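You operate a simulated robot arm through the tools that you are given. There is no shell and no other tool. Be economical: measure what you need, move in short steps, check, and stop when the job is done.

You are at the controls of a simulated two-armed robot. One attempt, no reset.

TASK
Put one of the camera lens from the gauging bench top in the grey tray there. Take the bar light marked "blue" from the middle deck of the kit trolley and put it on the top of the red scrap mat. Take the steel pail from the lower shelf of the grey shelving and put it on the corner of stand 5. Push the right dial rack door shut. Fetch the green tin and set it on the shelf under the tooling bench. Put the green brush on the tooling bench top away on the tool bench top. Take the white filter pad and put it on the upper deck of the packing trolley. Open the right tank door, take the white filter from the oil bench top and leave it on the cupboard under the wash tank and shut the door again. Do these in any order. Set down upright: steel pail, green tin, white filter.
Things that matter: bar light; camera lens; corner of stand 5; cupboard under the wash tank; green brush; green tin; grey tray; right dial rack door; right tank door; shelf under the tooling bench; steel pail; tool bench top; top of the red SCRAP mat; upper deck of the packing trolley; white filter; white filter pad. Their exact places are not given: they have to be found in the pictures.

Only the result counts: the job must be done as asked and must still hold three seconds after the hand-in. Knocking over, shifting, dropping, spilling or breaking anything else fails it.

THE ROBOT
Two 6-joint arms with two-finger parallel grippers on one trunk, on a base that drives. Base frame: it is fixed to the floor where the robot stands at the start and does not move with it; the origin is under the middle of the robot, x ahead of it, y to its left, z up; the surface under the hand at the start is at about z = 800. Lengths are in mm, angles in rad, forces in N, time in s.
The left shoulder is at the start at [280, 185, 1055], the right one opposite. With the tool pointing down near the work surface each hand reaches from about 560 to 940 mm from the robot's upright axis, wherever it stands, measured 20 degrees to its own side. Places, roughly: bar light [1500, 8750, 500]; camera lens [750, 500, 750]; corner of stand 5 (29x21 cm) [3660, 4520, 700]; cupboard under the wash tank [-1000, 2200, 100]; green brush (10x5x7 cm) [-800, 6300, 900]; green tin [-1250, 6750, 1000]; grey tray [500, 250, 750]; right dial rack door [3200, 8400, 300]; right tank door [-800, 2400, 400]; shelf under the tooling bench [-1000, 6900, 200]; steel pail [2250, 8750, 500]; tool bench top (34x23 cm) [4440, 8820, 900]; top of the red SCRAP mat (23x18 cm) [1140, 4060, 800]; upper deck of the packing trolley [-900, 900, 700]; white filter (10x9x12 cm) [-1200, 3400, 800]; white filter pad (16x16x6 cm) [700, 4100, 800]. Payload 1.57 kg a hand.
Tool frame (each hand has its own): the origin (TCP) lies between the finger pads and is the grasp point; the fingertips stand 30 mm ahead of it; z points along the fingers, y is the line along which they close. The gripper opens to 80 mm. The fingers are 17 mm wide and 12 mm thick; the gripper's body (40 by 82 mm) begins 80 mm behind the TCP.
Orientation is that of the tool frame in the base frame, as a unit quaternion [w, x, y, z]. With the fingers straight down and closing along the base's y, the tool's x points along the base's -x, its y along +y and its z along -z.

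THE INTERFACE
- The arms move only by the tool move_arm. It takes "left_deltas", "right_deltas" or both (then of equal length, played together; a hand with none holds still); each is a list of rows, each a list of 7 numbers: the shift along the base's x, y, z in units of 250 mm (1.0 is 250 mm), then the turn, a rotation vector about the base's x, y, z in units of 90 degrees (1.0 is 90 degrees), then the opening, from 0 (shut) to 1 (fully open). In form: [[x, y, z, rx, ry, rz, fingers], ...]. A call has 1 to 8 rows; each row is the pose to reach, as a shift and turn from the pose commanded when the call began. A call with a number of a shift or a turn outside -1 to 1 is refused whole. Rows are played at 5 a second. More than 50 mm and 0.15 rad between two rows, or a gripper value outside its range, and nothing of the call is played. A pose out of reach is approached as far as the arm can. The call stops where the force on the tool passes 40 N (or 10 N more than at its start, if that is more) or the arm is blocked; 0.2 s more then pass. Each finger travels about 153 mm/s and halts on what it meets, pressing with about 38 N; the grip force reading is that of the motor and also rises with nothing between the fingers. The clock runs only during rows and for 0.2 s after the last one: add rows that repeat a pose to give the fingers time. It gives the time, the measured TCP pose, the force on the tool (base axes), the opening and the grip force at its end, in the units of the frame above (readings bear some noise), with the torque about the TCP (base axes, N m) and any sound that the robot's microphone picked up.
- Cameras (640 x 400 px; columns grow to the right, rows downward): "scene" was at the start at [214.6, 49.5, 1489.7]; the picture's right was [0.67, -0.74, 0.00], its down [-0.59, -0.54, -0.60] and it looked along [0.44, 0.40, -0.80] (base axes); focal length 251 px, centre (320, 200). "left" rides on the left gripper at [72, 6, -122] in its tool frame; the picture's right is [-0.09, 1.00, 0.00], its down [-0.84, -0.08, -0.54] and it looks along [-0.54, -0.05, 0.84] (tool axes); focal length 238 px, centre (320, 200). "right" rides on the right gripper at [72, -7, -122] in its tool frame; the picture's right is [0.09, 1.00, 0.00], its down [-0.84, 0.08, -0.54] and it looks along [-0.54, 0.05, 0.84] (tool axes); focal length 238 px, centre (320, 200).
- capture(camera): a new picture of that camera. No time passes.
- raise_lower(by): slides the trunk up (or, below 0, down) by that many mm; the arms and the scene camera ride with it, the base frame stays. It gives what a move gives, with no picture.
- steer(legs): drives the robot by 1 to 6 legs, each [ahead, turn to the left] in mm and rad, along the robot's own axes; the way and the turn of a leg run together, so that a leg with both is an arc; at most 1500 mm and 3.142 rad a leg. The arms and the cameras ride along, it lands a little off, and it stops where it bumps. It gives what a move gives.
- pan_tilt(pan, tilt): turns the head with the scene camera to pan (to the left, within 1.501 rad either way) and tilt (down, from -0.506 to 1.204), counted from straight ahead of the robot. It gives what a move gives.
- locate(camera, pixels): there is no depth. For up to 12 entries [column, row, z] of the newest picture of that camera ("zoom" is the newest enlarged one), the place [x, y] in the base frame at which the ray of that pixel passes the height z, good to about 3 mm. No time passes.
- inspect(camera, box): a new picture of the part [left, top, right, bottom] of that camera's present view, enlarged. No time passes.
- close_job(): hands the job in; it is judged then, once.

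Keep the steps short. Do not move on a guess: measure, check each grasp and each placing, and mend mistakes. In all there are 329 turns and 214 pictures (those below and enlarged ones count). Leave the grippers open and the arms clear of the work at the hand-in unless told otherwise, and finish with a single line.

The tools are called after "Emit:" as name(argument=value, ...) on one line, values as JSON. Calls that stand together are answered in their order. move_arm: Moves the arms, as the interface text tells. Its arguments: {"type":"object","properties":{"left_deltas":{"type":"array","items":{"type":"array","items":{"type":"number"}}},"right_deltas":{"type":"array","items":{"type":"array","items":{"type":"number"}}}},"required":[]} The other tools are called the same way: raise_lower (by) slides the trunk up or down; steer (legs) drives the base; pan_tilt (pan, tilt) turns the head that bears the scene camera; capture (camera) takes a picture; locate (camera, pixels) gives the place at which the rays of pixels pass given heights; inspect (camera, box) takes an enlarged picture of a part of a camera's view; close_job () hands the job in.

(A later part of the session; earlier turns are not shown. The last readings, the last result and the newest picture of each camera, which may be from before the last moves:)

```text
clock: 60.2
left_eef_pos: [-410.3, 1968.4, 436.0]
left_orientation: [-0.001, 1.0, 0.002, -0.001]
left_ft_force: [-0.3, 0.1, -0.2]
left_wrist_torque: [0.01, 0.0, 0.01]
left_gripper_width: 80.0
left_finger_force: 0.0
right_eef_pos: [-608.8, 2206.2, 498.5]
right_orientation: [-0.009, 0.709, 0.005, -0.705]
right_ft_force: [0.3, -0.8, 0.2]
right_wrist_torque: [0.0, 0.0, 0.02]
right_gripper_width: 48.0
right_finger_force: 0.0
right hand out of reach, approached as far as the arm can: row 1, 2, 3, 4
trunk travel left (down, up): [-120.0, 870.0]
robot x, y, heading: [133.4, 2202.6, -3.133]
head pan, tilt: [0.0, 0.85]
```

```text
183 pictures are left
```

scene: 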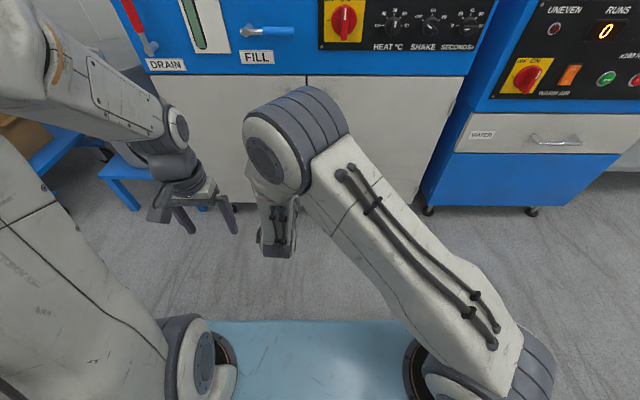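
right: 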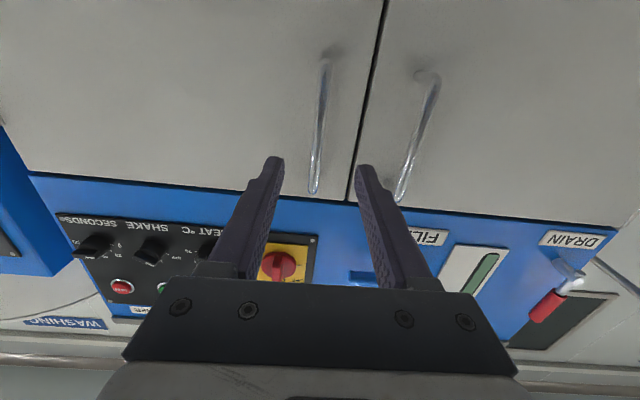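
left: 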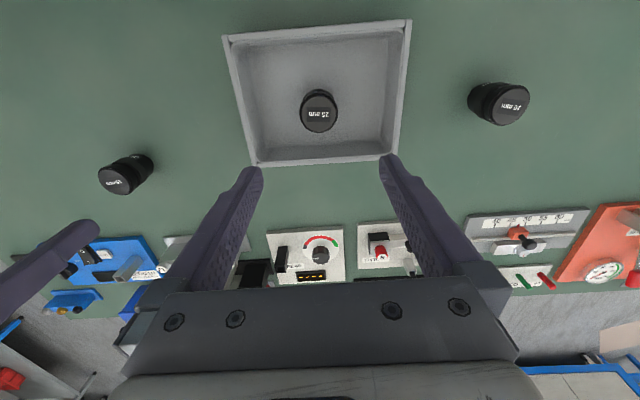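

Aligned. Advance toward the bar.

Emit:
move_arm(right_deltas=[[-0.1, 0.02, 0, 0, 0, 0, 0.6], [-0.2, 0.02, 0, 0, 0, 0, 0.6], [-0.3, 0.02, 0, 0, 0, 0, 0.6]])

Emit:
capture(camera="right")

```text
clock: 61.0
left_eef_pos: [-409.7, 1968.8, 438.1]
left_orientation: [0.0, 1.0, 0.002, 0.001]
left_ft_force: [-0.1, -0.1, 0.1]
left_wrist_torque: [0.03, -0.01, 0.02]
left_gripper_width: 80.1
left_finger_force: 0.1
right_eef_pos: [-681.8, 2212.4, 500.2]
right_orientation: [-0.006, 0.709, 0.004, -0.706]
right_ft_force: [-0.5, -0.1, 0.1]
right_wrist_torque: [-0.02, 0.04, 0.03]
right_gripper_width: 48.2
right_finger_force: 0.0
trunk travel left (down, up): [-120.0, 870.0]
robot x, y, heading: [133.7, 2201.9, -3.134]
head pan, tilt: [0.0, 0.85]
```

```text
182 pictures are left
```

right: 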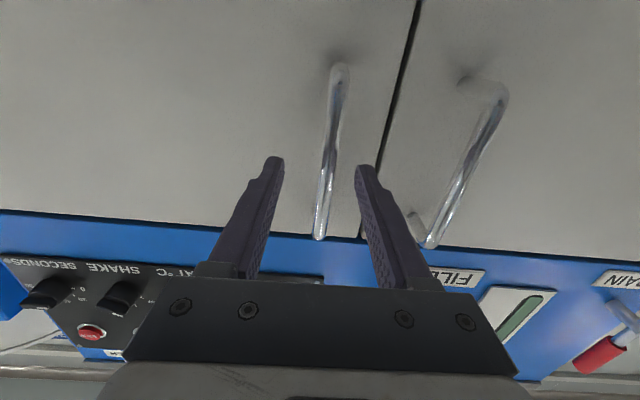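

Emit:
move_arm(right_deltas=[[-0.08, 0.01, 0, 0, 0, 0, 0.6], [-0.16, 0.01, 0, 0, 0, 0, 0.6], [-0.16, 0.01, 0, 0, 0, 0, 0], [-0.16, 0.01, 0, 0, 0, 0, 0]])

Emit:
capture(camera="right")

```text
clock: 61.9
left_eef_pos: [-410.6, 1966.8, 437.3]
left_orientation: [0.0, 1.0, 0.004, 0.0]
left_ft_force: [-0.6, -0.9, 0.2]
left_wrist_torque: [-0.02, -0.01, -0.02]
left_gripper_width: 80.2
left_finger_force: 0.1
right_eef_pos: [-721.2, 2207.7, 498.2]
right_orientation: [-0.002, 0.709, 0.009, -0.705]
right_ft_force: [6.7, -14.5, 1.3]
right_wrist_torque: [-0.54, 0.01, -0.08]
right_gripper_width: 11.8
right_finger_force: 29.5
trunk travel left (down, up): [-120.0, 870.0]
robot x, y, heading: [137.1, 2203.8, -3.138]
head pan, tilt: [0.0, 0.85]
stopped in row 4 (right hand): the force on the tool passed its limit at 99 N (the readings are from after the stop); the commanded pose is now the measured one
```

```text
181 pictures are left
```

right: 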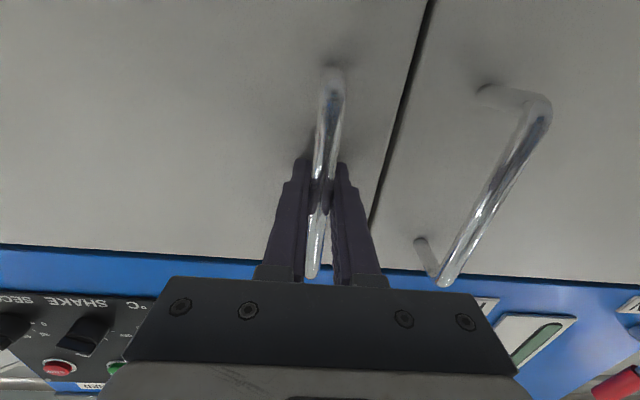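

Bar gripped (11.8 mm). Pull along the arc about the hinge (-761, 2575).

Emit:
move_arm(right_deltas=[[0.07, 0.008, 0, 0, 0, 0.032, 0], [0.145, 0.023, 0, 0, 0, 0.064, 0], [0.215, 0.04, 0, 0, 0, 0.096, 0], [0.287, 0.061, 0, 0, 0, 0.127, 0], [0.355, 0.085, 0, 0, 0, 0.159, 0], [0.424, 0.112, 0, 0, 0, 0.191, 0]])

Emit:
capture(camera="scene")

```text
clock: 62.9
left_eef_pos: [-410.9, 1969.3, 436.3]
left_orientation: [0.0, 1.0, 0.001, 0.0]
left_ft_force: [-0.9, -0.4, 1.0]
left_wrist_torque: [0.01, -0.02, -0.05]
left_gripper_width: 80.1
left_finger_force: 0.0
right_eef_pos: [-657.5, 2220.0, 512.7]
right_orientation: [0.036, 0.714, 0.067, -0.696]
right_ft_force: [-0.7, 1.8, -5.9]
right_wrist_torque: [-0.56, 0.28, 0.03]
right_gripper_width: 12.3
right_finger_force: 29.2
right hand out of reach, approached as far as the arm can: row 3, 4, 5
trunk travel left (down, up): [-120.0, 870.0]
robot x, y, heading: [135.9, 2203.6, -3.139]
head pan, tilt: [0.0, 0.85]
stopped in row 5 (right hand): the force on the tool passed its limit at 48 N (the readings are from after the stop); the commanded pose is now the measured one
```

```text
180 pictures are left
```

scene: 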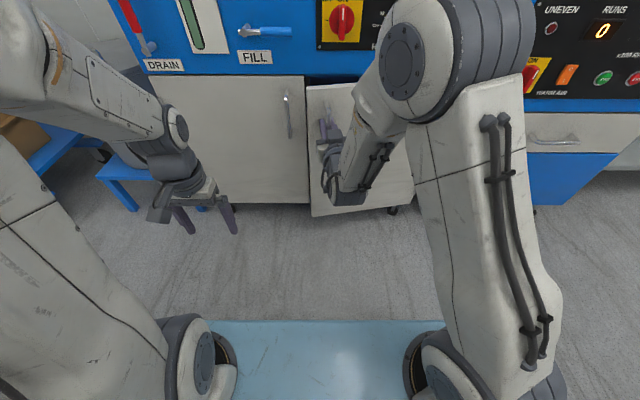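

Door open ~10°. Continue by backing the base with a slight turn, holding the bar.

Emit:
steer(legs=[[-60, -0.032]])

```text
clock: 63.9
left_eef_pos: [-357.8, 1986.7, 436.4]
left_orientation: [0.0, 1.0, -0.016, 0.0]
left_ft_force: [-0.2, 0.8, 0.1]
left_wrist_torque: [0.0, -0.03, 0.02]
left_gripper_width: 79.7
left_finger_force: 0.1
right_eef_pos: [-597.0, 2244.8, 512.7]
right_orientation: [0.025, 0.715, 0.057, -0.697]
right_ft_force: [-0.8, 0.5, -5.7]
right_wrist_torque: [-0.48, -0.17, 0.08]
right_gripper_width: 12.3
right_finger_force: 29.4
trunk travel left (down, up): [-120.0, 870.0]
robot x, y, heading: [193.4, 2201.8, 3.11]
head pan, tilt: [0.0, 0.85]
```

Emit:
steer(legs=[[-74, -0.061], [-62, -0.086]])

Emit:
capture(camera="scene")

```text
clock: 65.2
left_eef_pos: [-296.3, 2018.5, 435.0]
left_orientation: [0.0, 0.999, -0.048, 0.001]
left_ft_force: [0.1, 0.7, -1.0]
left_wrist_torque: [0.0, -0.02, 0.01]
left_gripper_width: 80.2
left_finger_force: 0.1
right_eef_pos: [-518.5, 2296.6, 514.2]
right_orientation: [-0.002, 0.716, 0.026, -0.698]
right_ft_force: [-0.2, 1.3, -3.8]
right_wrist_torque: [-0.56, 0.6, -0.01]
right_gripper_width: 12.3
right_finger_force: 29.6
trunk travel left (down, up): [-120.0, 870.0]
robot x, y, heading: [269.7, 2199.4, 3.046]
head pan, tilt: [0.0, 0.85]
stopped in leg 2: the force on the tool passed its limit at 43 N (the readings are from after the stop); the commanded pose is now the measured one
```

```text
179 pictures are left
```

scene: 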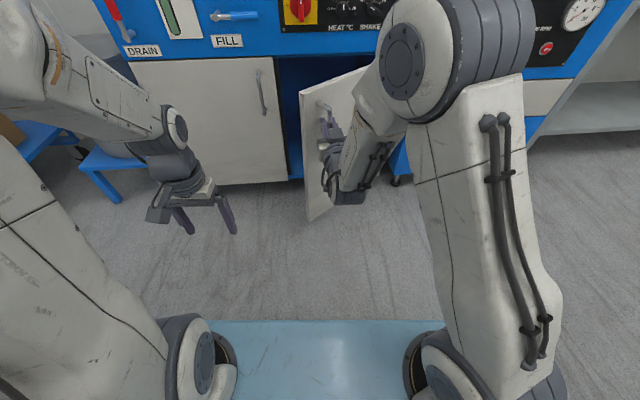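

Door ~35° open. Release the bar and back off.

Emit:
move_arm(right_deltas=[[0, 0, 0, 0, 0, 0, 0.6], [0, 0, 0, 0, 0, 0, 0.6]])

Emit:
steer(legs=[[-100, 0]])

Emit:
move_arm(right_deltas=[[0, -0.1, 0, 0, 0, 0, 0.3], [0, -0.2, 0, 0, 0, 0, 0], [0, -0.3, 0, 0, 0, 0, 0], [0, -0.4, 0, 0, 0, 0, 0], [0, -0.5, 0, 0, 0, 0, 0]])

Emit:
capture(camera="scene")

```text
clock: 65.8
left_eef_pos: [-295.2, 2018.9, 437.3]
left_orientation: [0.0, 0.999, -0.048, 0.001]
left_ft_force: [-0.3, -0.3, 1.0]
left_wrist_torque: [0.0, -0.01, 0.02]
left_gripper_width: 80.0
left_finger_force: 0.1
right_eef_pos: [-519.1, 2295.3, 513.8]
right_orientation: [-0.002, 0.715, 0.026, -0.698]
right_ft_force: [0.1, -0.7, -0.4]
right_wrist_torque: [0.0, -0.01, 0.02]
right_gripper_width: 47.9
right_finger_force: 0.1
trunk travel left (down, up): [-120.0, 870.0]
robot x, y, heading: [269.1, 2195.2, 3.042]
head pan, tilt: [0.0, 0.85]
```

```text
clock: 67.0
left_eef_pos: [-194.7, 2009.7, 435.7]
left_orientation: [0.0, 0.999, -0.048, 0.0]
left_ft_force: [-0.6, 0.1, -1.1]
left_wrist_torque: [0.0, 0.01, 0.02]
left_gripper_width: 80.0
left_finger_force: 0.0
right_eef_pos: [-417.9, 2286.2, 514.8]
right_orientation: [-0.002, 0.715, 0.026, -0.698]
right_ft_force: [0.1, 0.0, 0.0]
right_wrist_torque: [-0.03, 0.0, 0.0]
right_gripper_width: 47.8
right_finger_force: 0.0
trunk travel left (down, up): [-120.0, 870.0]
robot x, y, heading: [373.4, 2184.6, 3.044]
head pan, tilt: [0.0, 0.85]
```

```text
clock: 68.2
left_eef_pos: [-195.1, 2011.9, 436.6]
left_orientation: [0.0, 0.999, -0.048, 0.001]
left_ft_force: [-0.7, 0.0, -0.7]
left_wrist_torque: [0.02, -0.02, 0.0]
left_gripper_width: 79.8
left_finger_force: 0.1
right_eef_pos: [-417.8, 2159.7, 514.3]
right_orientation: [-0.002, 0.716, 0.026, -0.698]
right_ft_force: [0.6, 0.4, -0.2]
right_wrist_torque: [0.04, 0.02, 0.01]
right_gripper_width: 0.0
right_finger_force: 21.1
trunk travel left (down, up): [-120.0, 870.0]
robot x, y, heading: [367.4, 2184.9, 3.047]
head pan, tilt: [0.0, 0.85]
```

```text
178 pictures are left
```

scene: 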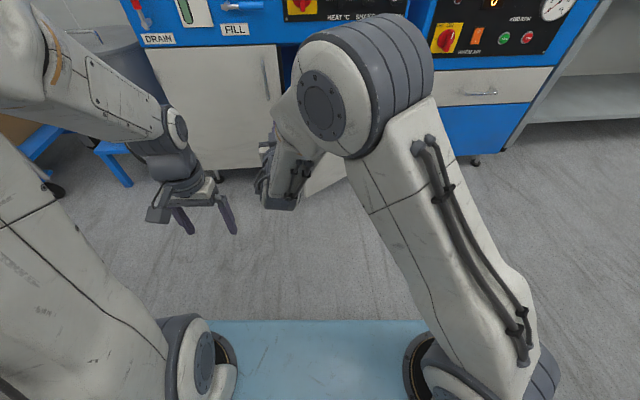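

Drive forward so the closed fist is inside the door's free edge.

Emit:
steer(legs=[[150, 0.02]])

Emit:
capture(camera="right")

```text
clock: 69.5
left_eef_pos: [-342.5, 2010.2, 436.4]
left_orientation: [0.0, 0.999, -0.039, 0.001]
left_ft_force: [0.4, -0.1, -0.5]
left_wrist_torque: [0.0, 0.0, -0.01]
left_gripper_width: 79.8
left_finger_force: 0.2
right_eef_pos: [-566.9, 2157.6, 513.9]
right_orientation: [0.005, 0.715, 0.033, -0.698]
right_ft_force: [0.2, 0.1, -0.8]
right_wrist_torque: [0.01, 0.01, 0.0]
right_gripper_width: 0.0
right_finger_force: 21.7
trunk travel left (down, up): [-120.0, 870.0]
robot x, y, heading: [219.3, 2198.6, 3.065]
head pan, tilt: [0.0, 0.85]
```

```text
177 pictures are left
```

right: 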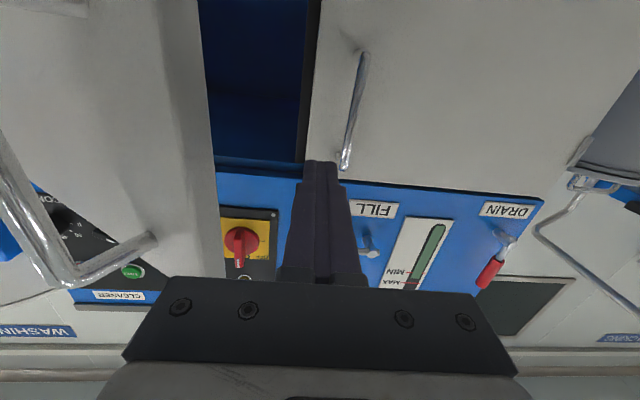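

Turn right to sweep the door open.

Emit:
steer(legs=[[0, -0.3], [30, -0.24]])

Emit:
capture(camera="scene")

Emit:
capture(camera="right")

```text
clock: 70.4
left_eef_pos: [-354.8, 2051.8, 436.4]
left_orientation: [0.0, 0.997, -0.074, 0.0]
left_ft_force: [-0.7, -0.4, -0.6]
left_wrist_torque: [0.0, 0.01, -0.01]
left_gripper_width: 80.3
left_finger_force: 0.1
right_eef_pos: [-564.1, 2199.9, 512.3]
right_orientation: [-0.009, 0.716, 0.023, -0.697]
right_ft_force: [1.2, 0.1, 0.3]
right_wrist_torque: [-0.03, -0.03, -0.01]
right_gripper_width: 0.2
right_finger_force: 21.2
trunk travel left (down, up): [-120.0, 870.0]
robot x, y, heading: [218.5, 2198.0, 2.989]
head pan, tilt: [0.0, 0.85]
stopped in leg 1: the force on the tool passed its limit at 72 N (the readings are from after the stop); the commanded pose is now the measured one
```

```text
176 pictures are left
```

scene: 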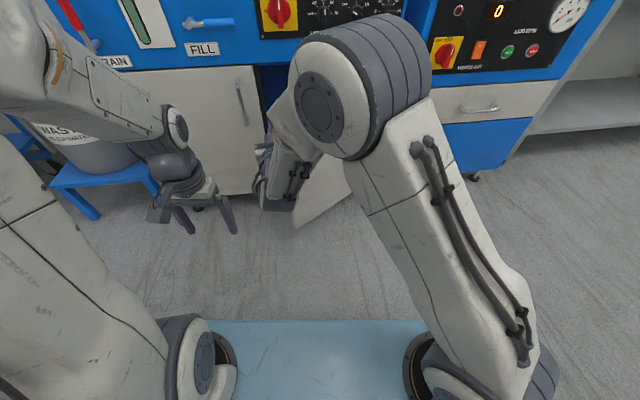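

```text
175 pictures are left
```

right: 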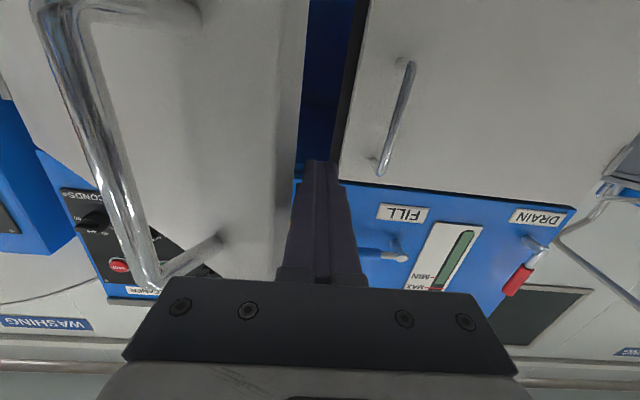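

The hand's side touches the door edge. Push more gently with the arm.

Emit:
move_arm(right_deltas=[[0.02, 0.03, 0, 0, 0, 0, 0], [0.04, 0.06, 0, 0, 0, 0, 0], [0.06, 0.1, 0, 0, 0, 0, 0], [0.08, 0.14, 0, 0, 0, 0, 0], [0.1, 0.18, 0, 0, 0, 0, 0], [0.1, 0.22, 0, 0, 0, 0, 0], [0.1, 0.26, 0, 0, 0, 0, 0], [0.1, 0.3, 0, 0, 0, 0, 0]])

Emit:
capture(camera="right")

```text
clock: 71.1
left_eef_pos: [-353.9, 2051.1, 436.7]
left_orientation: [0.0, 0.997, -0.073, 0.0]
left_ft_force: [-0.2, -0.3, 0.0]
left_wrist_torque: [0.0, -0.05, 0.0]
left_gripper_width: 79.9
left_finger_force: 0.1
right_eef_pos: [-553.8, 2207.7, 513.3]
right_orientation: [-0.002, 0.717, 0.032, -0.696]
right_ft_force: [2.8, -2.3, -0.1]
right_wrist_torque: [-0.02, -0.05, -0.05]
right_gripper_width: 0.0
right_finger_force: 21.4
trunk travel left (down, up): [-120.0, 870.0]
robot x, y, heading: [220.4, 2198.7, 2.998]
head pan, tilt: [0.0, 0.85]
stopped in row 3 (right hand): the force on the tool passed its limit at 46 N (the readings are from after the stop); the commanded pose is now the measured one
```

```text
174 pictures are left
```

right: 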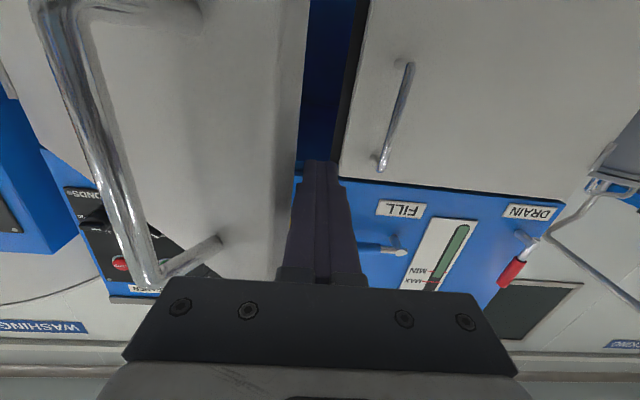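

The push only jams along the door. Instead I'll back off, turn the hand square to the door and regrip the handle.

Emit:
steer(legs=[[-150, 0]])

Emit:
move_arm(right_deltas=[[0, 0.12, 0, 0, 0, 0.06, 0.6], [0.0, 0.25, 0, 0, 0, 0.12, 0.6], [0, 0.38, 0, 0, 0, 0.18, 0.6], [0, 0.52, 0, 0, 0, 0.24, 0.6], [0, 0.66, 0, 0, 0, 0.3, 0.6], [0, 0.78, 0, 0, 0, 0.36, 0.6]])

Emit:
capture(camera="right")

Emit:
capture(camera="scene")

```text
clock: 72.5
left_eef_pos: [-196.9, 2027.6, 436.6]
left_orientation: [0.0, 0.997, -0.073, 0.001]
left_ft_force: [-0.4, 0.7, -0.3]
left_wrist_torque: [0.02, -0.02, -0.03]
left_gripper_width: 80.0
left_finger_force: 0.1
right_eef_pos: [-398.2, 2182.8, 513.1]
right_orientation: [-0.002, 0.717, 0.032, -0.696]
right_ft_force: [0.8, -0.4, -0.4]
right_wrist_torque: [0.02, -0.04, -0.02]
right_gripper_width: 0.0
right_finger_force: 21.4
trunk travel left (down, up): [-120.0, 870.0]
robot x, y, heading: [376.0, 2176.4, 3.0]
head pan, tilt: [0.0, 0.85]
```

```text
clock: 73.9
left_eef_pos: [-197.7, 2027.0, 436.0]
left_orientation: [0.0, 0.997, -0.073, 0.001]
left_ft_force: [0.1, 0.2, -0.1]
left_wrist_torque: [0.02, 0.03, 0.04]
left_gripper_width: 80.0
left_finger_force: 0.1
right_eef_pos: [-257.2, 2131.6, 541.5]
right_orientation: [0.141, 0.697, 0.19, -0.677]
right_ft_force: [-0.9, 0.0, 0.0]
right_wrist_torque: [0.0, 0.02, -0.01]
right_gripper_width: 47.9
right_finger_force: 0.1
right hand out of reach, approached as far as the arm can: row 2, 3, 4, 5, 6
trunk travel left (down, up): [-120.0, 870.0]
robot x, y, heading: [372.7, 2178.3, 3.003]
head pan, tilt: [0.0, 0.85]
```

```text
173 pictures are left
```

right: 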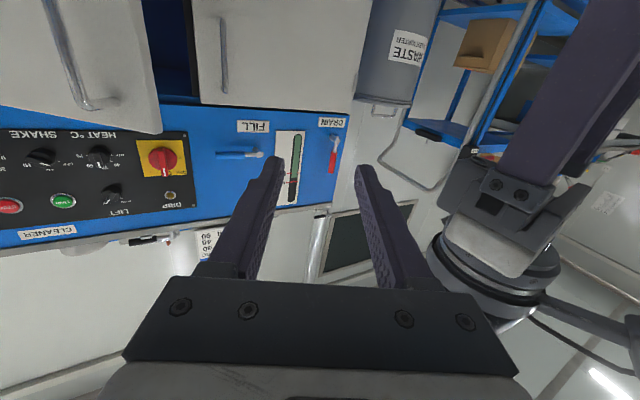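

```text
172 pictures are left
```

scene: 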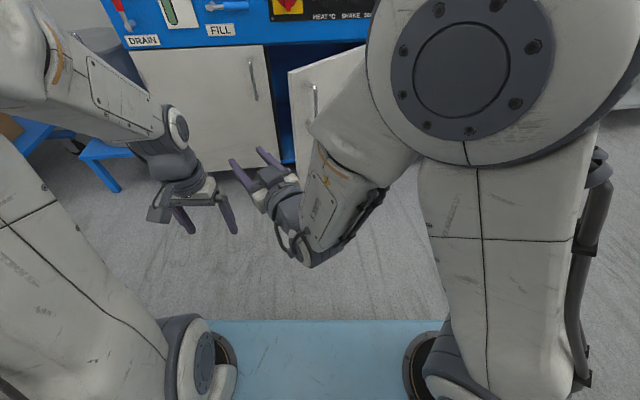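

Emit:
move_arm(right_deltas=[[-0.07, -0.05, 0, 0, 0, 0, 0.6], [-0.14, -0.1, 0, 0, 0, 0, 0.6], [-0.2, -0.15, 0, 0, 0, 0, 0.6], [-0.29, -0.2, 0, 0, 0, 0, 0.6], [-0.29, -0.2, 0, 0, 0, 0, 0.6]])

Emit:
capture(camera="right")

```text
clock: 75.1
left_eef_pos: [-197.4, 2026.9, 437.2]
left_orientation: [0.0, 0.997, -0.073, 0.002]
left_ft_force: [-0.3, -0.3, 0.3]
left_wrist_torque: [0.0, 0.01, -0.02]
left_gripper_width: 80.0
left_finger_force: 0.1
right_eef_pos: [-331.1, 2076.3, 539.6]
right_orientation: [0.139, 0.698, 0.188, -0.677]
right_ft_force: [0.0, -0.6, 0.7]
right_wrist_torque: [0.03, -0.02, -0.02]
right_gripper_width: 48.0
right_finger_force: 0.1
trunk travel left (down, up): [-120.0, 870.0]
robot x, y, heading: [377.2, 2176.8, 3.003]
head pan, tilt: [0.0, 0.85]
```

```text
171 pictures are left
```

right: 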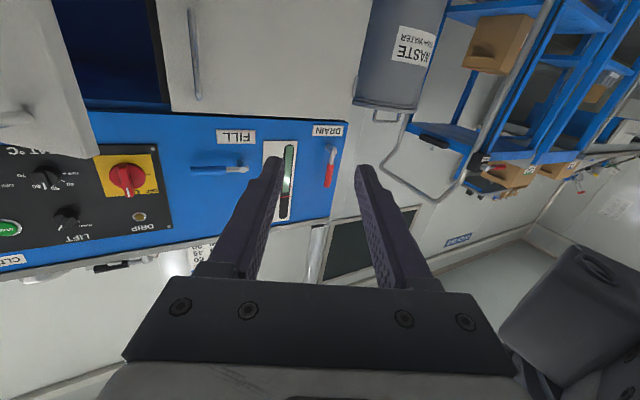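

Now in reach. Move to the pre-grasp point (-470, 2325).

Emit:
move_arm(right_deltas=[[-0.1, 0.16, -0.02, 0, 0, 0, 0.6], [-0.2, 0.32, -0.04, 0, 0, 0, 0.6], [-0.3, 0.48, -0.06, 0, 0, 0, 0.6], [-0.4, 0.64, -0.08, 0, 0, 0, 0.6], [-0.48, 0.8, -0.1, 0, 0, 0, 0.6], [-0.55, 0.97, -0.14, 0, 0, 0, 0.6]])

Emit:
capture(camera="right")

```text
clock: 76.5
left_eef_pos: [-198.0, 2026.6, 435.7]
left_orientation: [0.0, 0.997, -0.072, 0.001]
left_ft_force: [-0.5, -0.3, 0.2]
left_wrist_torque: [-0.01, 0.0, -0.01]
left_gripper_width: 80.0
left_finger_force: 0.0
right_eef_pos: [-370.1, 2130.9, 508.9]
right_orientation: [0.106, 0.711, 0.135, -0.682]
right_ft_force: [-0.7, -0.1, 0.4]
right_wrist_torque: [-0.01, 0.0, 0.04]
right_gripper_width: 48.1
right_finger_force: 0.0
right hand out of reach, approached as far as the arm can: row 1, 2, 3, 4, 5, 6
trunk travel left (down, up): [-120.0, 870.0]
robot x, y, heading: [374.0, 2178.8, 3.003]
head pan, tilt: [0.0, 0.85]
```

```text
170 pictures are left
```

right: 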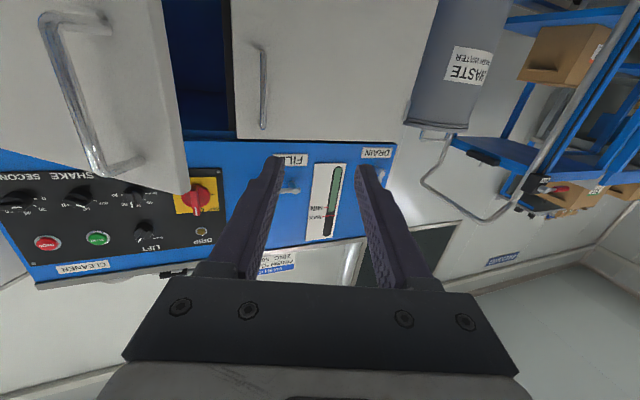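

Emit:
move_arm(right_deltas=[[-0.18, 0, 0, 0, 0, 0, 0.6], [-0.36, 0, 0, 0, 0, 0, 0.6], [-0.4, 0.16, 0, 0, 0, 0, 0.6], [-0.4, 0.34, 0, 0, 0, 0, 0.6], [-0.4, 0.5, 0, 0, 0, 0, 0.6], [-0.4, 0.66, 0, 0, 0, 0, 0.6], [-0.4, 0.8, 0, 0, 0, 0.03, 0.6], [-0.4, 0.8, 0, 0, 0, 0.08, 0.6]])

Emit:
capture(camera="right")

```text
clock: 78.3
left_eef_pos: [-197.1, 2026.5, 435.9]
left_orientation: [0.0, 0.997, -0.072, 0.001]
left_ft_force: [-0.4, 0.4, 0.2]
left_wrist_torque: [0.02, -0.01, 0.0]
left_gripper_width: 79.6
left_finger_force: 0.1
right_eef_pos: [-433.5, 2170.3, 517.7]
right_orientation: [0.08, 0.722, 0.087, -0.682]
right_ft_force: [0.1, 0.5, 0.5]
right_wrist_torque: [0.02, 0.02, -0.02]
right_gripper_width: 47.7
right_finger_force: 0.0
right hand out of reach, approached as far as the arm can: row 1, 2, 3, 4, 5, 6, 7, 8
trunk travel left (down, up): [-120.0, 870.0]
robot x, y, heading: [379.6, 2179.0, 2.999]
head pan, tilt: [0.0, 0.85]
```

```text
169 pictures are left
```

right: 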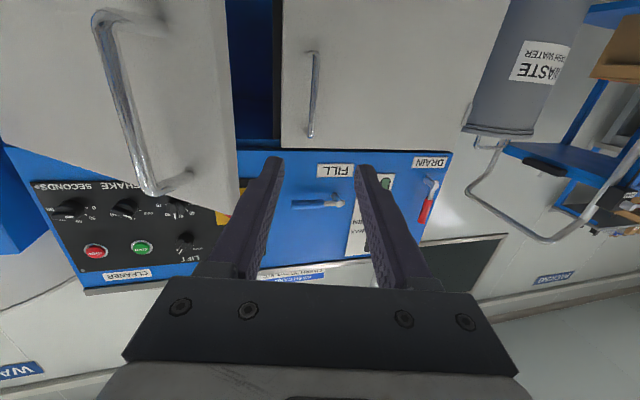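

The wrist limit binds when the hand is near shoulder height; lower the trunk further to free the wrist.

Emit:
raise_lower(by=-115)

Emit:
move_arm(right_deltas=[[0, 0.05, 0.12, 0, 0, 0, 0.6], [0, 0.15, 0.24, 0, 0, 0.02, 0.6], [0, 0.28, 0.36, 0, 0, 0.06, 0.6], [0, 0.42, 0.44, 0, 0, 0.1, 0.6], [0, 0.55, 0.44, 0, 0, 0.14, 0.6], [0, 0.66, 0.44, 0, 0, 0.18, 0.6]])

Emit:
capture(camera="right")

```text
clock: 79.7
left_eef_pos: [-197.7, 2027.0, 321.4]
left_orientation: [0.0, 0.997, -0.072, 0.001]
left_ft_force: [0.2, -0.4, -0.5]
left_wrist_torque: [-0.02, -0.02, 0.02]
left_gripper_width: 79.8
left_finger_force: 0.0
right_eef_pos: [-433.5, 2170.9, 401.8]
right_orientation: [0.079, 0.722, 0.087, -0.682]
right_ft_force: [-0.5, -0.4, -0.3]
right_wrist_torque: [0.01, -0.02, 0.03]
right_gripper_width: 48.1
right_finger_force: 0.0
trunk travel left (down, up): [-5.0, 985.0]
robot x, y, heading: [375.8, 2177.4, 3.0]
head pan, tilt: [0.0, 0.85]
```

```text
clock: 81.1
left_eef_pos: [-198.4, 2027.2, 322.4]
left_orientation: [0.0, 0.997, -0.072, 0.001]
left_ft_force: [0.2, 0.4, -0.2]
left_wrist_torque: [0.03, -0.01, 0.01]
left_gripper_width: 80.1
left_finger_force: 0.0
right_eef_pos: [-378.5, 2168.0, 509.0]
right_orientation: [0.124, 0.722, 0.095, -0.674]
right_ft_force: [0.0, 0.4, 1.1]
right_wrist_torque: [0.0, 0.01, -0.03]
right_gripper_width: 48.3
right_finger_force: 0.0
right hand out of reach, approached as far as the arm can: row 2, 3, 4, 5, 6
trunk travel left (down, up): [-5.0, 985.0]
robot x, y, heading: [376.7, 2177.4, 2.999]
head pan, tilt: [0.0, 0.85]
```

```text
168 pictures are left
```

right: 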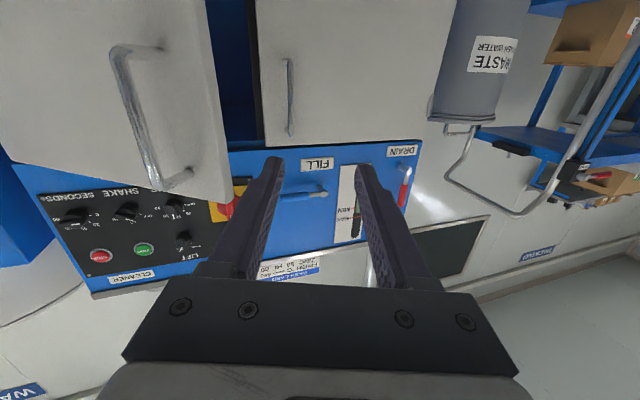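

Pointing the hand down is freer: a vertical finger inside the door can push it in any direction. Raise the trunk and turn the right hand back down.

Emit:
raise_lower(by=280)

Emit:
move_arm(right_deltas=[[-0.05, 0, 0, 0.016, -0.085, -0.012, 0.3], [-0.1, 0, 0, 0.032, -0.17, -0.024, 0], [-0.15, 0, 0, 0.048, -0.255, -0.036, 0], [-0.2, 0, 0, 0.064, -0.34, -0.048, 0], [-0.25, 0, 0, 0.08, -0.425, -0.06, 0], [-0.3, 0, 0, 0.096, -0.51, -0.072, 0], [-0.3, 0, 0, 0.112, -0.595, -0.084, 0], [-0.3, 0, 0, 0.128, -0.68, -0.096, 0]])

Emit:
move_arm(right_deltas=[[0, 0, -0.05, 0.015, -0.09, -0.013, 0], [0, 0, -0.1, 0.03, -0.18, -0.026, 0], [0, 0, -0.15, 0.046, -0.267, -0.038, 0], [0, 0, -0.2, 0.046, -0.267, -0.038, 0]])

Emit:
capture(camera="right")

Emit:
capture(camera="scene")

```text
clock: 84.0
left_eef_pos: [-196.6, 2026.6, 601.0]
left_orientation: [0.0, 0.997, -0.073, 0.001]
left_ft_force: [-0.9, 0.7, -0.5]
left_wrist_torque: [-0.01, -0.01, 0.0]
left_gripper_width: 80.1
left_finger_force: 0.1
right_eef_pos: [-377.5, 2166.0, 788.8]
right_orientation: [0.124, 0.722, 0.095, -0.674]
right_ft_force: [0.9, 0.2, 0.5]
right_wrist_torque: [-0.01, -0.01, 0.0]
right_gripper_width: 47.9
right_finger_force: 0.1
trunk travel left (down, up): [-285.0, 705.0]
robot x, y, heading: [376.5, 2176.4, 2.996]
head pan, tilt: [0.0, 0.85]
```

```text
clock: 85.8
left_eef_pos: [-198.2, 2027.4, 600.3]
left_orientation: [0.002, 0.997, -0.073, 0.001]
left_ft_force: [-0.3, -0.3, 0.9]
left_wrist_torque: [-0.02, 0.03, -0.03]
left_gripper_width: 80.1
left_finger_force: 0.0
right_eef_pos: [-452.6, 2167.1, 787.9]
right_orientation: [0.037, 0.977, 0.031, -0.208]
right_ft_force: [1.0, 0.7, 0.8]
right_wrist_torque: [-0.03, 0.01, 0.04]
right_gripper_width: 0.0
right_finger_force: 21.1
right hand out of reach, approached as far as the arm can: row 3, 4, 5
trunk travel left (down, up): [-285.0, 705.0]
robot x, y, heading: [376.7, 2180.1, 2.997]
head pan, tilt: [0.0, 0.85]
```

```text
clock: 86.8
left_eef_pos: [-197.2, 2026.7, 601.8]
left_orientation: [-0.001, 0.997, -0.072, 0.0]
left_ft_force: [-0.2, -1.0, 0.5]
left_wrist_torque: [0.02, -0.01, 0.0]
left_gripper_width: 80.0
left_finger_force: 0.0
right_eef_pos: [-400.4, 2186.7, 724.5]
right_orientation: [0.0, 1.0, 0.001, 0.0]
right_ft_force: [0.6, -0.1, 1.0]
right_wrist_torque: [-0.01, -0.03, -0.02]
right_gripper_width: 0.3
right_finger_force: 21.2
right hand out of reach, approached as far as the arm can: row 1, 2, 3, 4
trunk travel left (down, up): [-285.0, 705.0]
robot x, y, heading: [374.9, 2179.8, 3.0]
head pan, tilt: [0.0, 0.85]
```

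```text
167 pictures are left
```

right: 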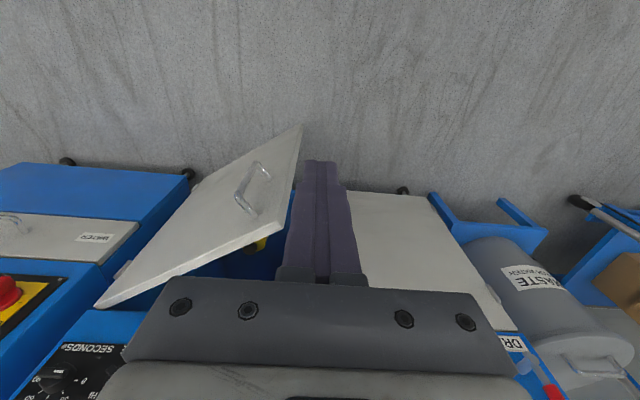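

```text
166 pictures are left
```

scene: 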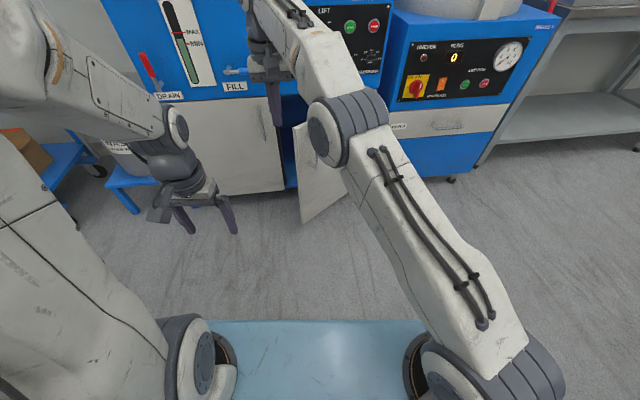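

Emit:
locate(camera="right", pixels=[[95, 305, 582], [263, 237, 582], [302, 126, 110], [260, 165, 540], [345, 195, 100], [425, 197, 100]])

```text
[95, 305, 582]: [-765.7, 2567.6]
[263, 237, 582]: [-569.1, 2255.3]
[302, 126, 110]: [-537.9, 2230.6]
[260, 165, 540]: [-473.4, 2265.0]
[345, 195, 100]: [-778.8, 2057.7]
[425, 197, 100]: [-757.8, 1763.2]
```

Door edge at (-540,2230). Move the closed right fist inside the door swing at (-620,2190) and lower it.

Emit:
move_arm(right_deltas=[[-0.18, 0, 0, 0, 0, 0, 0], [-0.36, 0, 0, 0, 0, 0, 0], [-0.54, 0, 0, 0, 0, 0, 0], [-0.72, 0, 0, 0, 0, 0, 0], [-0.88, 0.0, 0, 0, 0, 0, 0], [-0.88, 0.0, -0.19, 0, 0, 0, 0], [-0.88, 0.0, -0.38, 0, 0, 0, 0], [-0.88, 0.0, -0.57, 0, 0, 0, 0]])

Emit:
move_arm(right_deltas=[[0, 0, -0.19, 0, 0, 0, 0], [0, 0.1, -0.38, 0, 0, 0, 0], [0, 0.2, -0.42, 0, 0, 0, 0], [0.01, 0.3, -0.42, 0, 0, 0, 0]])

Emit:
capture(camera="right")

```text
clock: 88.6
left_eef_pos: [-196.9, 2027.6, 600.9]
left_orientation: [0.0, 0.997, -0.072, 0.0]
left_ft_force: [1.1, 0.2, 0.3]
left_wrist_torque: [-0.03, -0.01, 0.02]
left_gripper_width: 79.9
left_finger_force: 0.0
right_eef_pos: [-463.8, 2226.2, 581.5]
right_orientation: [0.001, 1.0, 0.001, -0.001]
right_ft_force: [0.5, -0.4, 0.5]
right_wrist_torque: [-0.02, 0.0, -0.03]
right_gripper_width: 0.0
right_finger_force: 21.0
right hand out of reach, approached as far as the arm can: row 1, 2, 3, 4, 5, 6, 7, 8
trunk travel left (down, up): [-285.0, 705.0]
robot x, y, heading: [373.5, 2176.8, 3.0]
head pan, tilt: [0.0, 0.85]
```

```text
refused: row 2 steps farther than a row can; nothing moved
```

```text
165 pictures are left
```

right: 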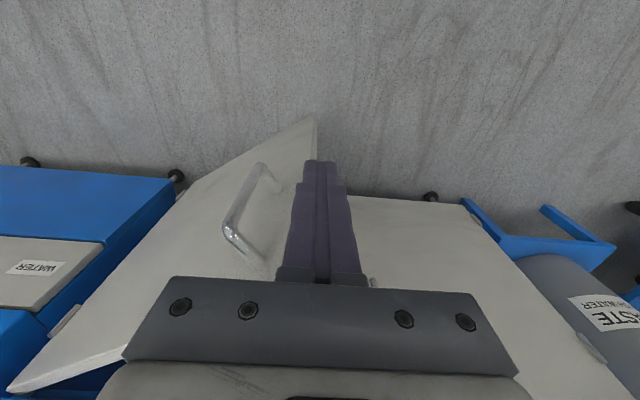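

Out of reach that high; raise the trunk and bring the base closer instead.

Emit:
move_arm(right_deltas=[[0.15, 0, 0.1, 0, 0, 0, 0], [0.25, -0.1, 0.2, 0, 0, 0, 0], [0.25, -0.24, 0.25, 0, 0, 0, 0]])

Emit:
raise_lower(by=120)

Emit:
steer(legs=[[120, 0.1]])

Emit:
capture(camera="scene")

```text
clock: 89.4
left_eef_pos: [-197.8, 2028.4, 601.6]
left_orientation: [0.0, 0.997, -0.072, 0.001]
left_ft_force: [-0.1, 0.1, -0.1]
left_wrist_torque: [0.0, -0.01, 0.02]
left_gripper_width: 80.1
left_finger_force: 0.1
right_eef_pos: [-429.8, 2184.0, 640.9]
right_orientation: [0.0, 1.0, 0.001, 0.001]
right_ft_force: [-0.4, -0.4, -0.1]
right_wrist_torque: [-0.04, 0.05, 0.0]
right_gripper_width: 0.0
right_finger_force: 20.7
right hand out of reach, approached as far as the arm can: row 1, 2, 3
trunk travel left (down, up): [-285.0, 705.0]
robot x, y, heading: [373.6, 2175.9, 2.997]
head pan, tilt: [0.0, 0.85]
```

```text
clock: 90.9
left_eef_pos: [-198.0, 2027.1, 721.0]
left_orientation: [0.0, 0.997, -0.072, 0.001]
left_ft_force: [0.0, -0.7, 0.3]
left_wrist_torque: [0.02, 0.01, 0.02]
left_gripper_width: 80.0
left_finger_force: 0.0
right_eef_pos: [-429.7, 2184.0, 760.3]
right_orientation: [0.0, 1.0, 0.001, 0.0]
right_ft_force: [0.0, 0.2, -0.7]
right_wrist_torque: [-0.01, 0.0, -0.04]
right_gripper_width: 0.0
right_finger_force: 21.3
trunk travel left (down, up): [-405.0, 585.0]
robot x, y, heading: [380.1, 2177.4, 3.001]
head pan, tilt: [0.0, 0.85]
```

```text
clock: 92.1
left_eef_pos: [-300.8, 1981.1, 721.0]
left_orientation: [0.0, 1.0, -0.023, 0.0]
left_ft_force: [0.1, 0.3, -0.2]
left_wrist_torque: [0.01, 0.04, -0.02]
left_gripper_width: 80.1
left_finger_force: 0.1
right_eef_pos: [-546.3, 2115.1, 759.3]
right_orientation: [0.0, 0.999, 0.05, 0.0]
right_ft_force: [0.7, 0.1, 0.9]
right_wrist_torque: [0.02, 0.0, 0.01]
right_gripper_width: 0.1
right_finger_force: 21.5
trunk travel left (down, up): [-405.0, 585.0]
robot x, y, heading: [256.7, 2190.1, 3.104]
head pan, tilt: [0.0, 0.85]
```

```text
164 pictures are left
```

scene: 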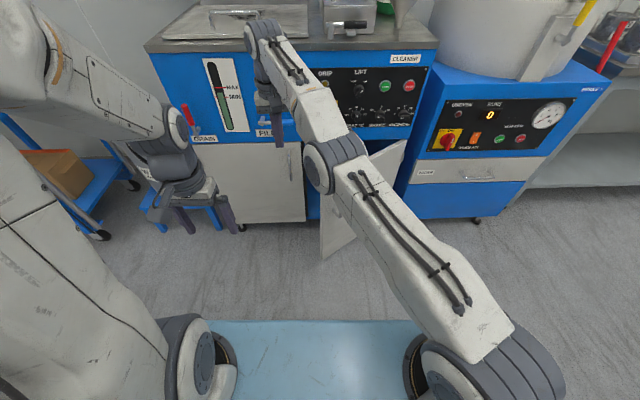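

Lower the fist at (-546,2115) to z≈470, south of the door's edge.

Emit:
move_arm(right_deltas=[[0, 0, -0.19, 0, 0, 0, 0], [0, 0, -0.38, 0, 0, 0, 0], [0, 0, -0.57, 0, 0, 0, 0], [0, 0, -0.76, 0, 0, 0, 0], [0, 0, -0.95, 0, 0, 0, 0], [-0.15, 0, -0.98, 0, 0, 0, 0], [-0.3, 0.0, -1, 0, 0, 0, 0], [-0.3, 0.15, -1, 0, 0, 0, 0]])

Emit:
capture(camera="right")

```text
clock: 93.9
left_eef_pos: [-300.0, 1982.5, 720.7]
left_orientation: [0.001, 1.0, -0.021, 0.001]
left_ft_force: [0.2, -0.6, 0.4]
left_wrist_torque: [0.01, 0.0, -0.03]
left_gripper_width: 79.8
left_finger_force: 0.1
right_eef_pos: [-587.7, 2145.0, 513.5]
right_orientation: [0.0, 0.999, 0.052, 0.0]
right_ft_force: [-0.1, -0.5, 0.1]
right_wrist_torque: [0.01, 0.0, 0.03]
right_gripper_width: 0.0
right_finger_force: 21.0
right hand out of reach, approached as far as the arm can: row 1, 2, 3, 4, 5, 6, 7, 8
trunk travel left (down, up): [-405.0, 585.0]
robot x, y, heading: [253.3, 2188.8, 3.095]
head pan, tilt: [0.0, 0.85]
```

```text
163 pictures are left
```

right: 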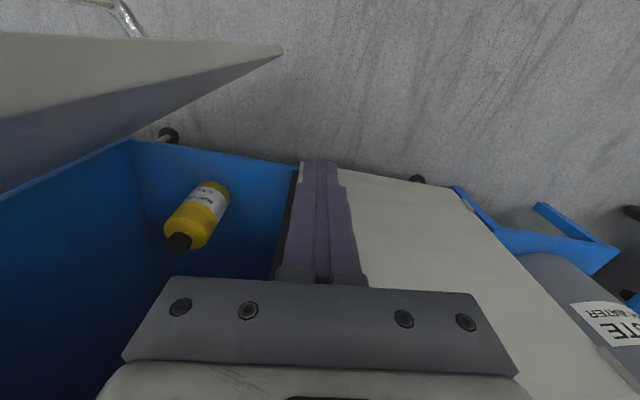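

The fist is inside the swing and I can see a yellow bottle in the cupboard. Push the door along its arc.

Emit:
move_arm(right_deltas=[[0, 0.18, -0.04, 0, 0, 0, 0], [0, 0.36, -0.08, 0, 0, 0, 0], [0, 0.52, -0.1, 0, 0, 0, 0], [0.03, 0.6, -0.1, 0, 0, 0, 0], [0.08, 0.68, -0.1, 0, 0, 0, 0], [0.14, 0.76, -0.1, 0, 0, 0, 0], [0.2, 0.84, -0.1, 0, 0, 0, 0], [0.26, 0.92, -0.1, 0, 0, 0, 0]])

Emit:
capture(camera="right")

```text
clock: 95.8
left_eef_pos: [-299.5, 1982.7, 721.3]
left_orientation: [0.001, 1.0, -0.023, 0.001]
left_ft_force: [-0.2, 0.2, -0.9]
left_wrist_torque: [0.03, -0.03, -0.02]
left_gripper_width: 80.0
left_finger_force: 0.1
right_eef_pos: [-726.7, 2373.6, 581.3]
right_orientation: [-0.009, 0.975, 0.053, -0.214]
right_ft_force: [-0.2, 0.6, -0.8]
right_wrist_torque: [0.02, -0.03, 0.01]
right_gripper_width: 0.0
right_finger_force: 21.2
right hand out of reach, approached as far as the arm can: row 1, 2, 3, 4, 5, 6, 7
trunk travel left (down, up): [-405.0, 585.0]
robot x, y, heading: [255.0, 2186.3, 3.097]
head pan, tilt: [0.0, 0.85]
stopped in row 8 (right hand): the force on the tool passed its limit at 85 N (the readings are from after the stop); the commanded pose is now the measured one
```

```text
162 pictures are left
```

right: 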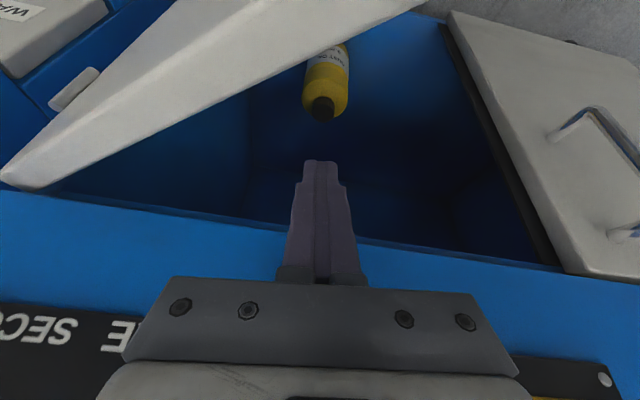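

The arm is in an awkward joint configuration and drifted. Withdraw it diagonally out of the cupboard and straighten it.

Emit:
move_arm(right_deltas=[[0.06, -0.15, 0, 0, 0, 0, 0], [0.12, -0.3, 0, 0, 0, 0, 0], [0.18, -0.46, 0, 0, 0, 0, 0], [0.26, -0.62, 0, 0, -0.05, 0, 0], [0.4, -0.72, 0.02, 0, -0.1, 0, 0], [0.56, -0.8, 0.04, 0, -0.16, 0, 0], [0.7, -0.86, 0.06, 0, -0.22, 0, 0], [0.86, -0.9, 0.1, 0, -0.275, 0, 0]])

Emit:
capture(camera="scene")

```text
clock: 97.6
left_eef_pos: [-300.2, 1981.4, 720.6]
left_orientation: [0.001, 1.0, -0.022, 0.001]
left_ft_force: [-0.7, -0.8, -0.3]
left_wrist_torque: [-0.01, 0.01, -0.02]
left_gripper_width: 79.9
left_finger_force: 0.0
right_eef_pos: [-511.0, 2149.4, 608.6]
right_orientation: [0.002, 0.999, 0.052, 0.0]
right_ft_force: [-0.1, 0.6, -1.1]
right_wrist_torque: [-0.01, -0.01, -0.03]
right_gripper_width: 0.0
right_finger_force: 21.4
trunk travel left (down, up): [-405.0, 585.0]
robot x, y, heading: [252.2, 2187.6, 3.102]
head pan, tilt: [0.0, 0.85]
```

```text
161 pictures are left
```

scene: 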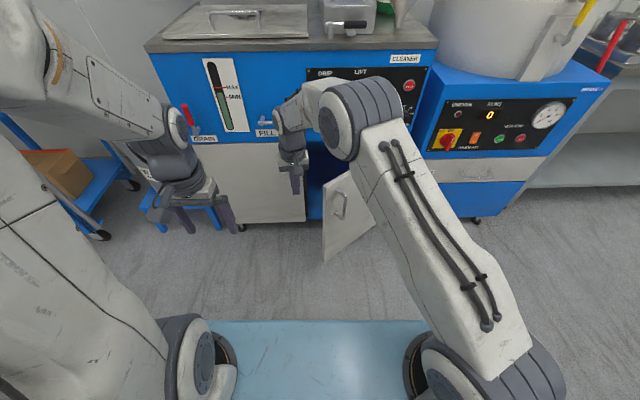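

Good configuration now. Step to the inside of the door again, in small checked moves.

Emit:
move_arm(right_deltas=[[0, 0, -0.18, 0, 0, 0, 0], [0, 0, -0.36, 0, 0, 0, 0], [0, 0, -0.54, 0, 0, 0, 0]])

Emit:
move_arm(right_deltas=[[-0.15, 0.05, 0, 0, 0, 0, 0], [-0.3, 0.1, 0, 0, 0, 0, 0]])

```text
clock: 98.4
left_eef_pos: [-300.0, 1983.2, 722.5]
left_orientation: [0.001, 1.0, -0.022, 0.0]
left_ft_force: [0.1, 0.1, -0.4]
left_wrist_torque: [0.0, 0.04, 0.0]
left_gripper_width: 79.7
left_finger_force: 0.1
right_eef_pos: [-510.3, 2149.6, 476.6]
right_orientation: [0.002, 0.999, 0.053, -0.001]
right_ft_force: [-0.4, -1.0, 0.6]
right_wrist_torque: [0.05, -0.01, 0.0]
right_gripper_width: 0.0
right_finger_force: 21.0
trunk travel left (down, up): [-405.0, 585.0]
robot x, y, heading: [255.0, 2190.4, 3.093]
head pan, tilt: [0.0, 0.85]
```

```text
clock: 99.0
left_eef_pos: [-299.9, 1982.6, 721.9]
left_orientation: [0.0, 1.0, -0.023, 0.0]
left_ft_force: [0.4, -0.9, 0.9]
left_wrist_torque: [-0.04, 0.03, -0.02]
left_gripper_width: 79.9
left_finger_force: 0.0
right_eef_pos: [-586.3, 2172.1, 475.4]
right_orientation: [0.003, 0.999, 0.054, 0.0]
right_ft_force: [-0.3, 0.6, 0.5]
right_wrist_torque: [0.01, -0.01, -0.01]
right_gripper_width: 0.1
right_finger_force: 21.4
trunk travel left (down, up): [-405.0, 585.0]
robot x, y, heading: [254.6, 2184.7, 3.099]
head pan, tilt: [0.0, 0.85]
```

Now push slowly along the arc.

Emit:
move_arm(right_deltas=[[0, 0.15, 0, 0, 0, 0, 0], [0, 0.3, 0, 0, 0, 0, 0], [0.0, 0.42, 0, 0, 0, 0, 0], [0.04, 0.5, 0, 0, 0, 0, 0], [0.09, 0.58, 0, 0, 0, 0, 0], [0.15, 0.66, 0, 0, 0, 0, 0], [0.2, 0.74, 0, 0, 0, 0, 0], [0.256, 0.81, 0, 0, 0, 0, 0]])

Emit:
capture(camera="scene")

```text
clock: 100.1
left_eef_pos: [-299.0, 1979.6, 721.1]
left_orientation: [0.0, 1.0, -0.02, 0.001]
left_ft_force: [-0.1, -0.5, 0.8]
left_wrist_torque: [0.03, 0.01, -0.01]
left_gripper_width: 79.7
left_finger_force: 0.1
right_eef_pos: [-569.6, 2297.2, 474.7]
right_orientation: [0.004, 0.997, 0.073, 0.0]
right_ft_force: [-2.8, -3.3, 2.3]
right_wrist_torque: [-0.11, -1.29, 1.27]
right_gripper_width: 0.0
right_finger_force: 21.3
trunk travel left (down, up): [-405.0, 585.0]
robot x, y, heading: [258.4, 2188.0, 3.097]
head pan, tilt: [0.0, 0.85]
stopped in row 5 (right hand): the force on the tool passed its limit at 50 N (the readings are from after the stop); the commanded pose is now the measured one
```

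```text
160 pictures are left
```

scene: 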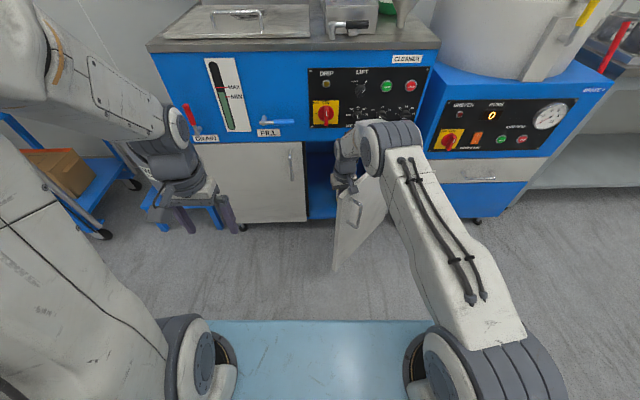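

Emit:
move_arm(right_deltas=[[0.025, 0.02, 0, 0, 0, 0, 0], [0.05, 0.04, 0, 0, 0, 0, 0], [0.074, 0.062, 0, 0, 0, 0, 0], [0.098, 0.085, 0, 0, 0, 0, 0], [0.12, 0.108, 0, 0, 0, 0, 0], [0.142, 0.132, 0, 0, 0, 0, 0], [0.163, 0.157, 0, 0, 0, 0, 0], [0.183, 0.182, 0, 0, 0, 0, 0]])

```text
clock: 100.9
left_eef_pos: [-300.1, 1979.2, 721.2]
left_orientation: [0.002, 1.0, -0.021, 0.001]
left_ft_force: [0.6, 1.1, -0.8]
left_wrist_torque: [0.02, 0.01, 0.01]
left_gripper_width: 80.0
left_finger_force: 0.1
right_eef_pos: [-555.3, 2306.8, 475.0]
right_orientation: [0.001, 0.995, 0.099, -0.003]
right_ft_force: [-8.2, -0.4, -4.2]
right_wrist_torque: [-0.52, -1.64, 2.02]
right_gripper_width: 0.0
right_finger_force: 21.0
trunk travel left (down, up): [-405.0, 585.0]
robot x, y, heading: [261.5, 2187.9, 3.103]
head pan, tilt: [0.0, 0.85]
stopped in row 3 (right hand): the force on the tool passed its limit at 42 N (the readings are from after the stop); the commanded pose is now the measured one
```

Body of the gripper likely rubs the door's top; raise 40 mm so only the fingers push.

Emit:
move_arm(right_deltas=[[-0.06, -0.06, 0, 0, 0, 0, 0], [-0.06, -0.06, 0.16, 0, 0, 0.03, 0], [0, 0, 0.17, 0, 0, 0.06, 0], [0.04, 0.03, 0.17, 0, 0, 0.06, 0], [0.08, 0.06, 0.17, 0, 0, 0.06, 0], [0.12, 0.1, 0.17, 0, 0, 0.06, 0], [0.16, 0.14, 0.17, 0, 0, 0.06, 0], [0.2, 0.19, 0.17, 0, 0, 0.06, 0]])

Emit:
capture(camera="right")

```text
clock: 102.7
left_eef_pos: [-298.0, 1980.2, 721.8]
left_orientation: [0.002, 1.0, -0.021, 0.001]
left_ft_force: [-0.4, 0.2, 0.4]
left_wrist_torque: [0.0, 0.0, -0.03]
left_gripper_width: 79.9
left_finger_force: 0.0
right_eef_pos: [-503.9, 2357.7, 517.1]
right_orientation: [0.002, 0.99, 0.142, -0.004]
right_ft_force: [0.0, 0.1, -0.4]
right_wrist_torque: [-0.01, 0.0, -0.03]
right_gripper_width: 0.0
right_finger_force: 21.2
trunk travel left (down, up): [-405.0, 585.0]
robot x, y, heading: [256.9, 2188.8, 3.109]
head pan, tilt: [0.0, 0.85]
```

```text
159 pictures are left
```

right: 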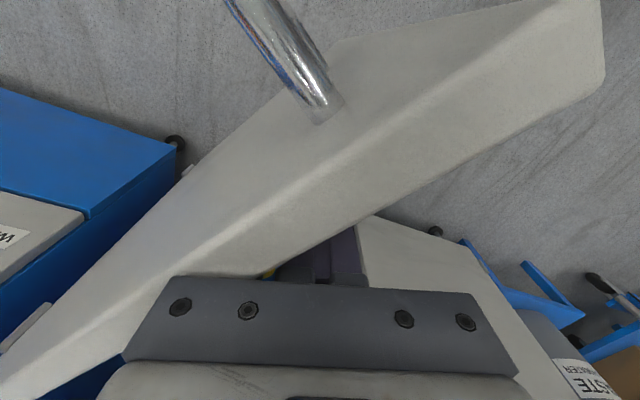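

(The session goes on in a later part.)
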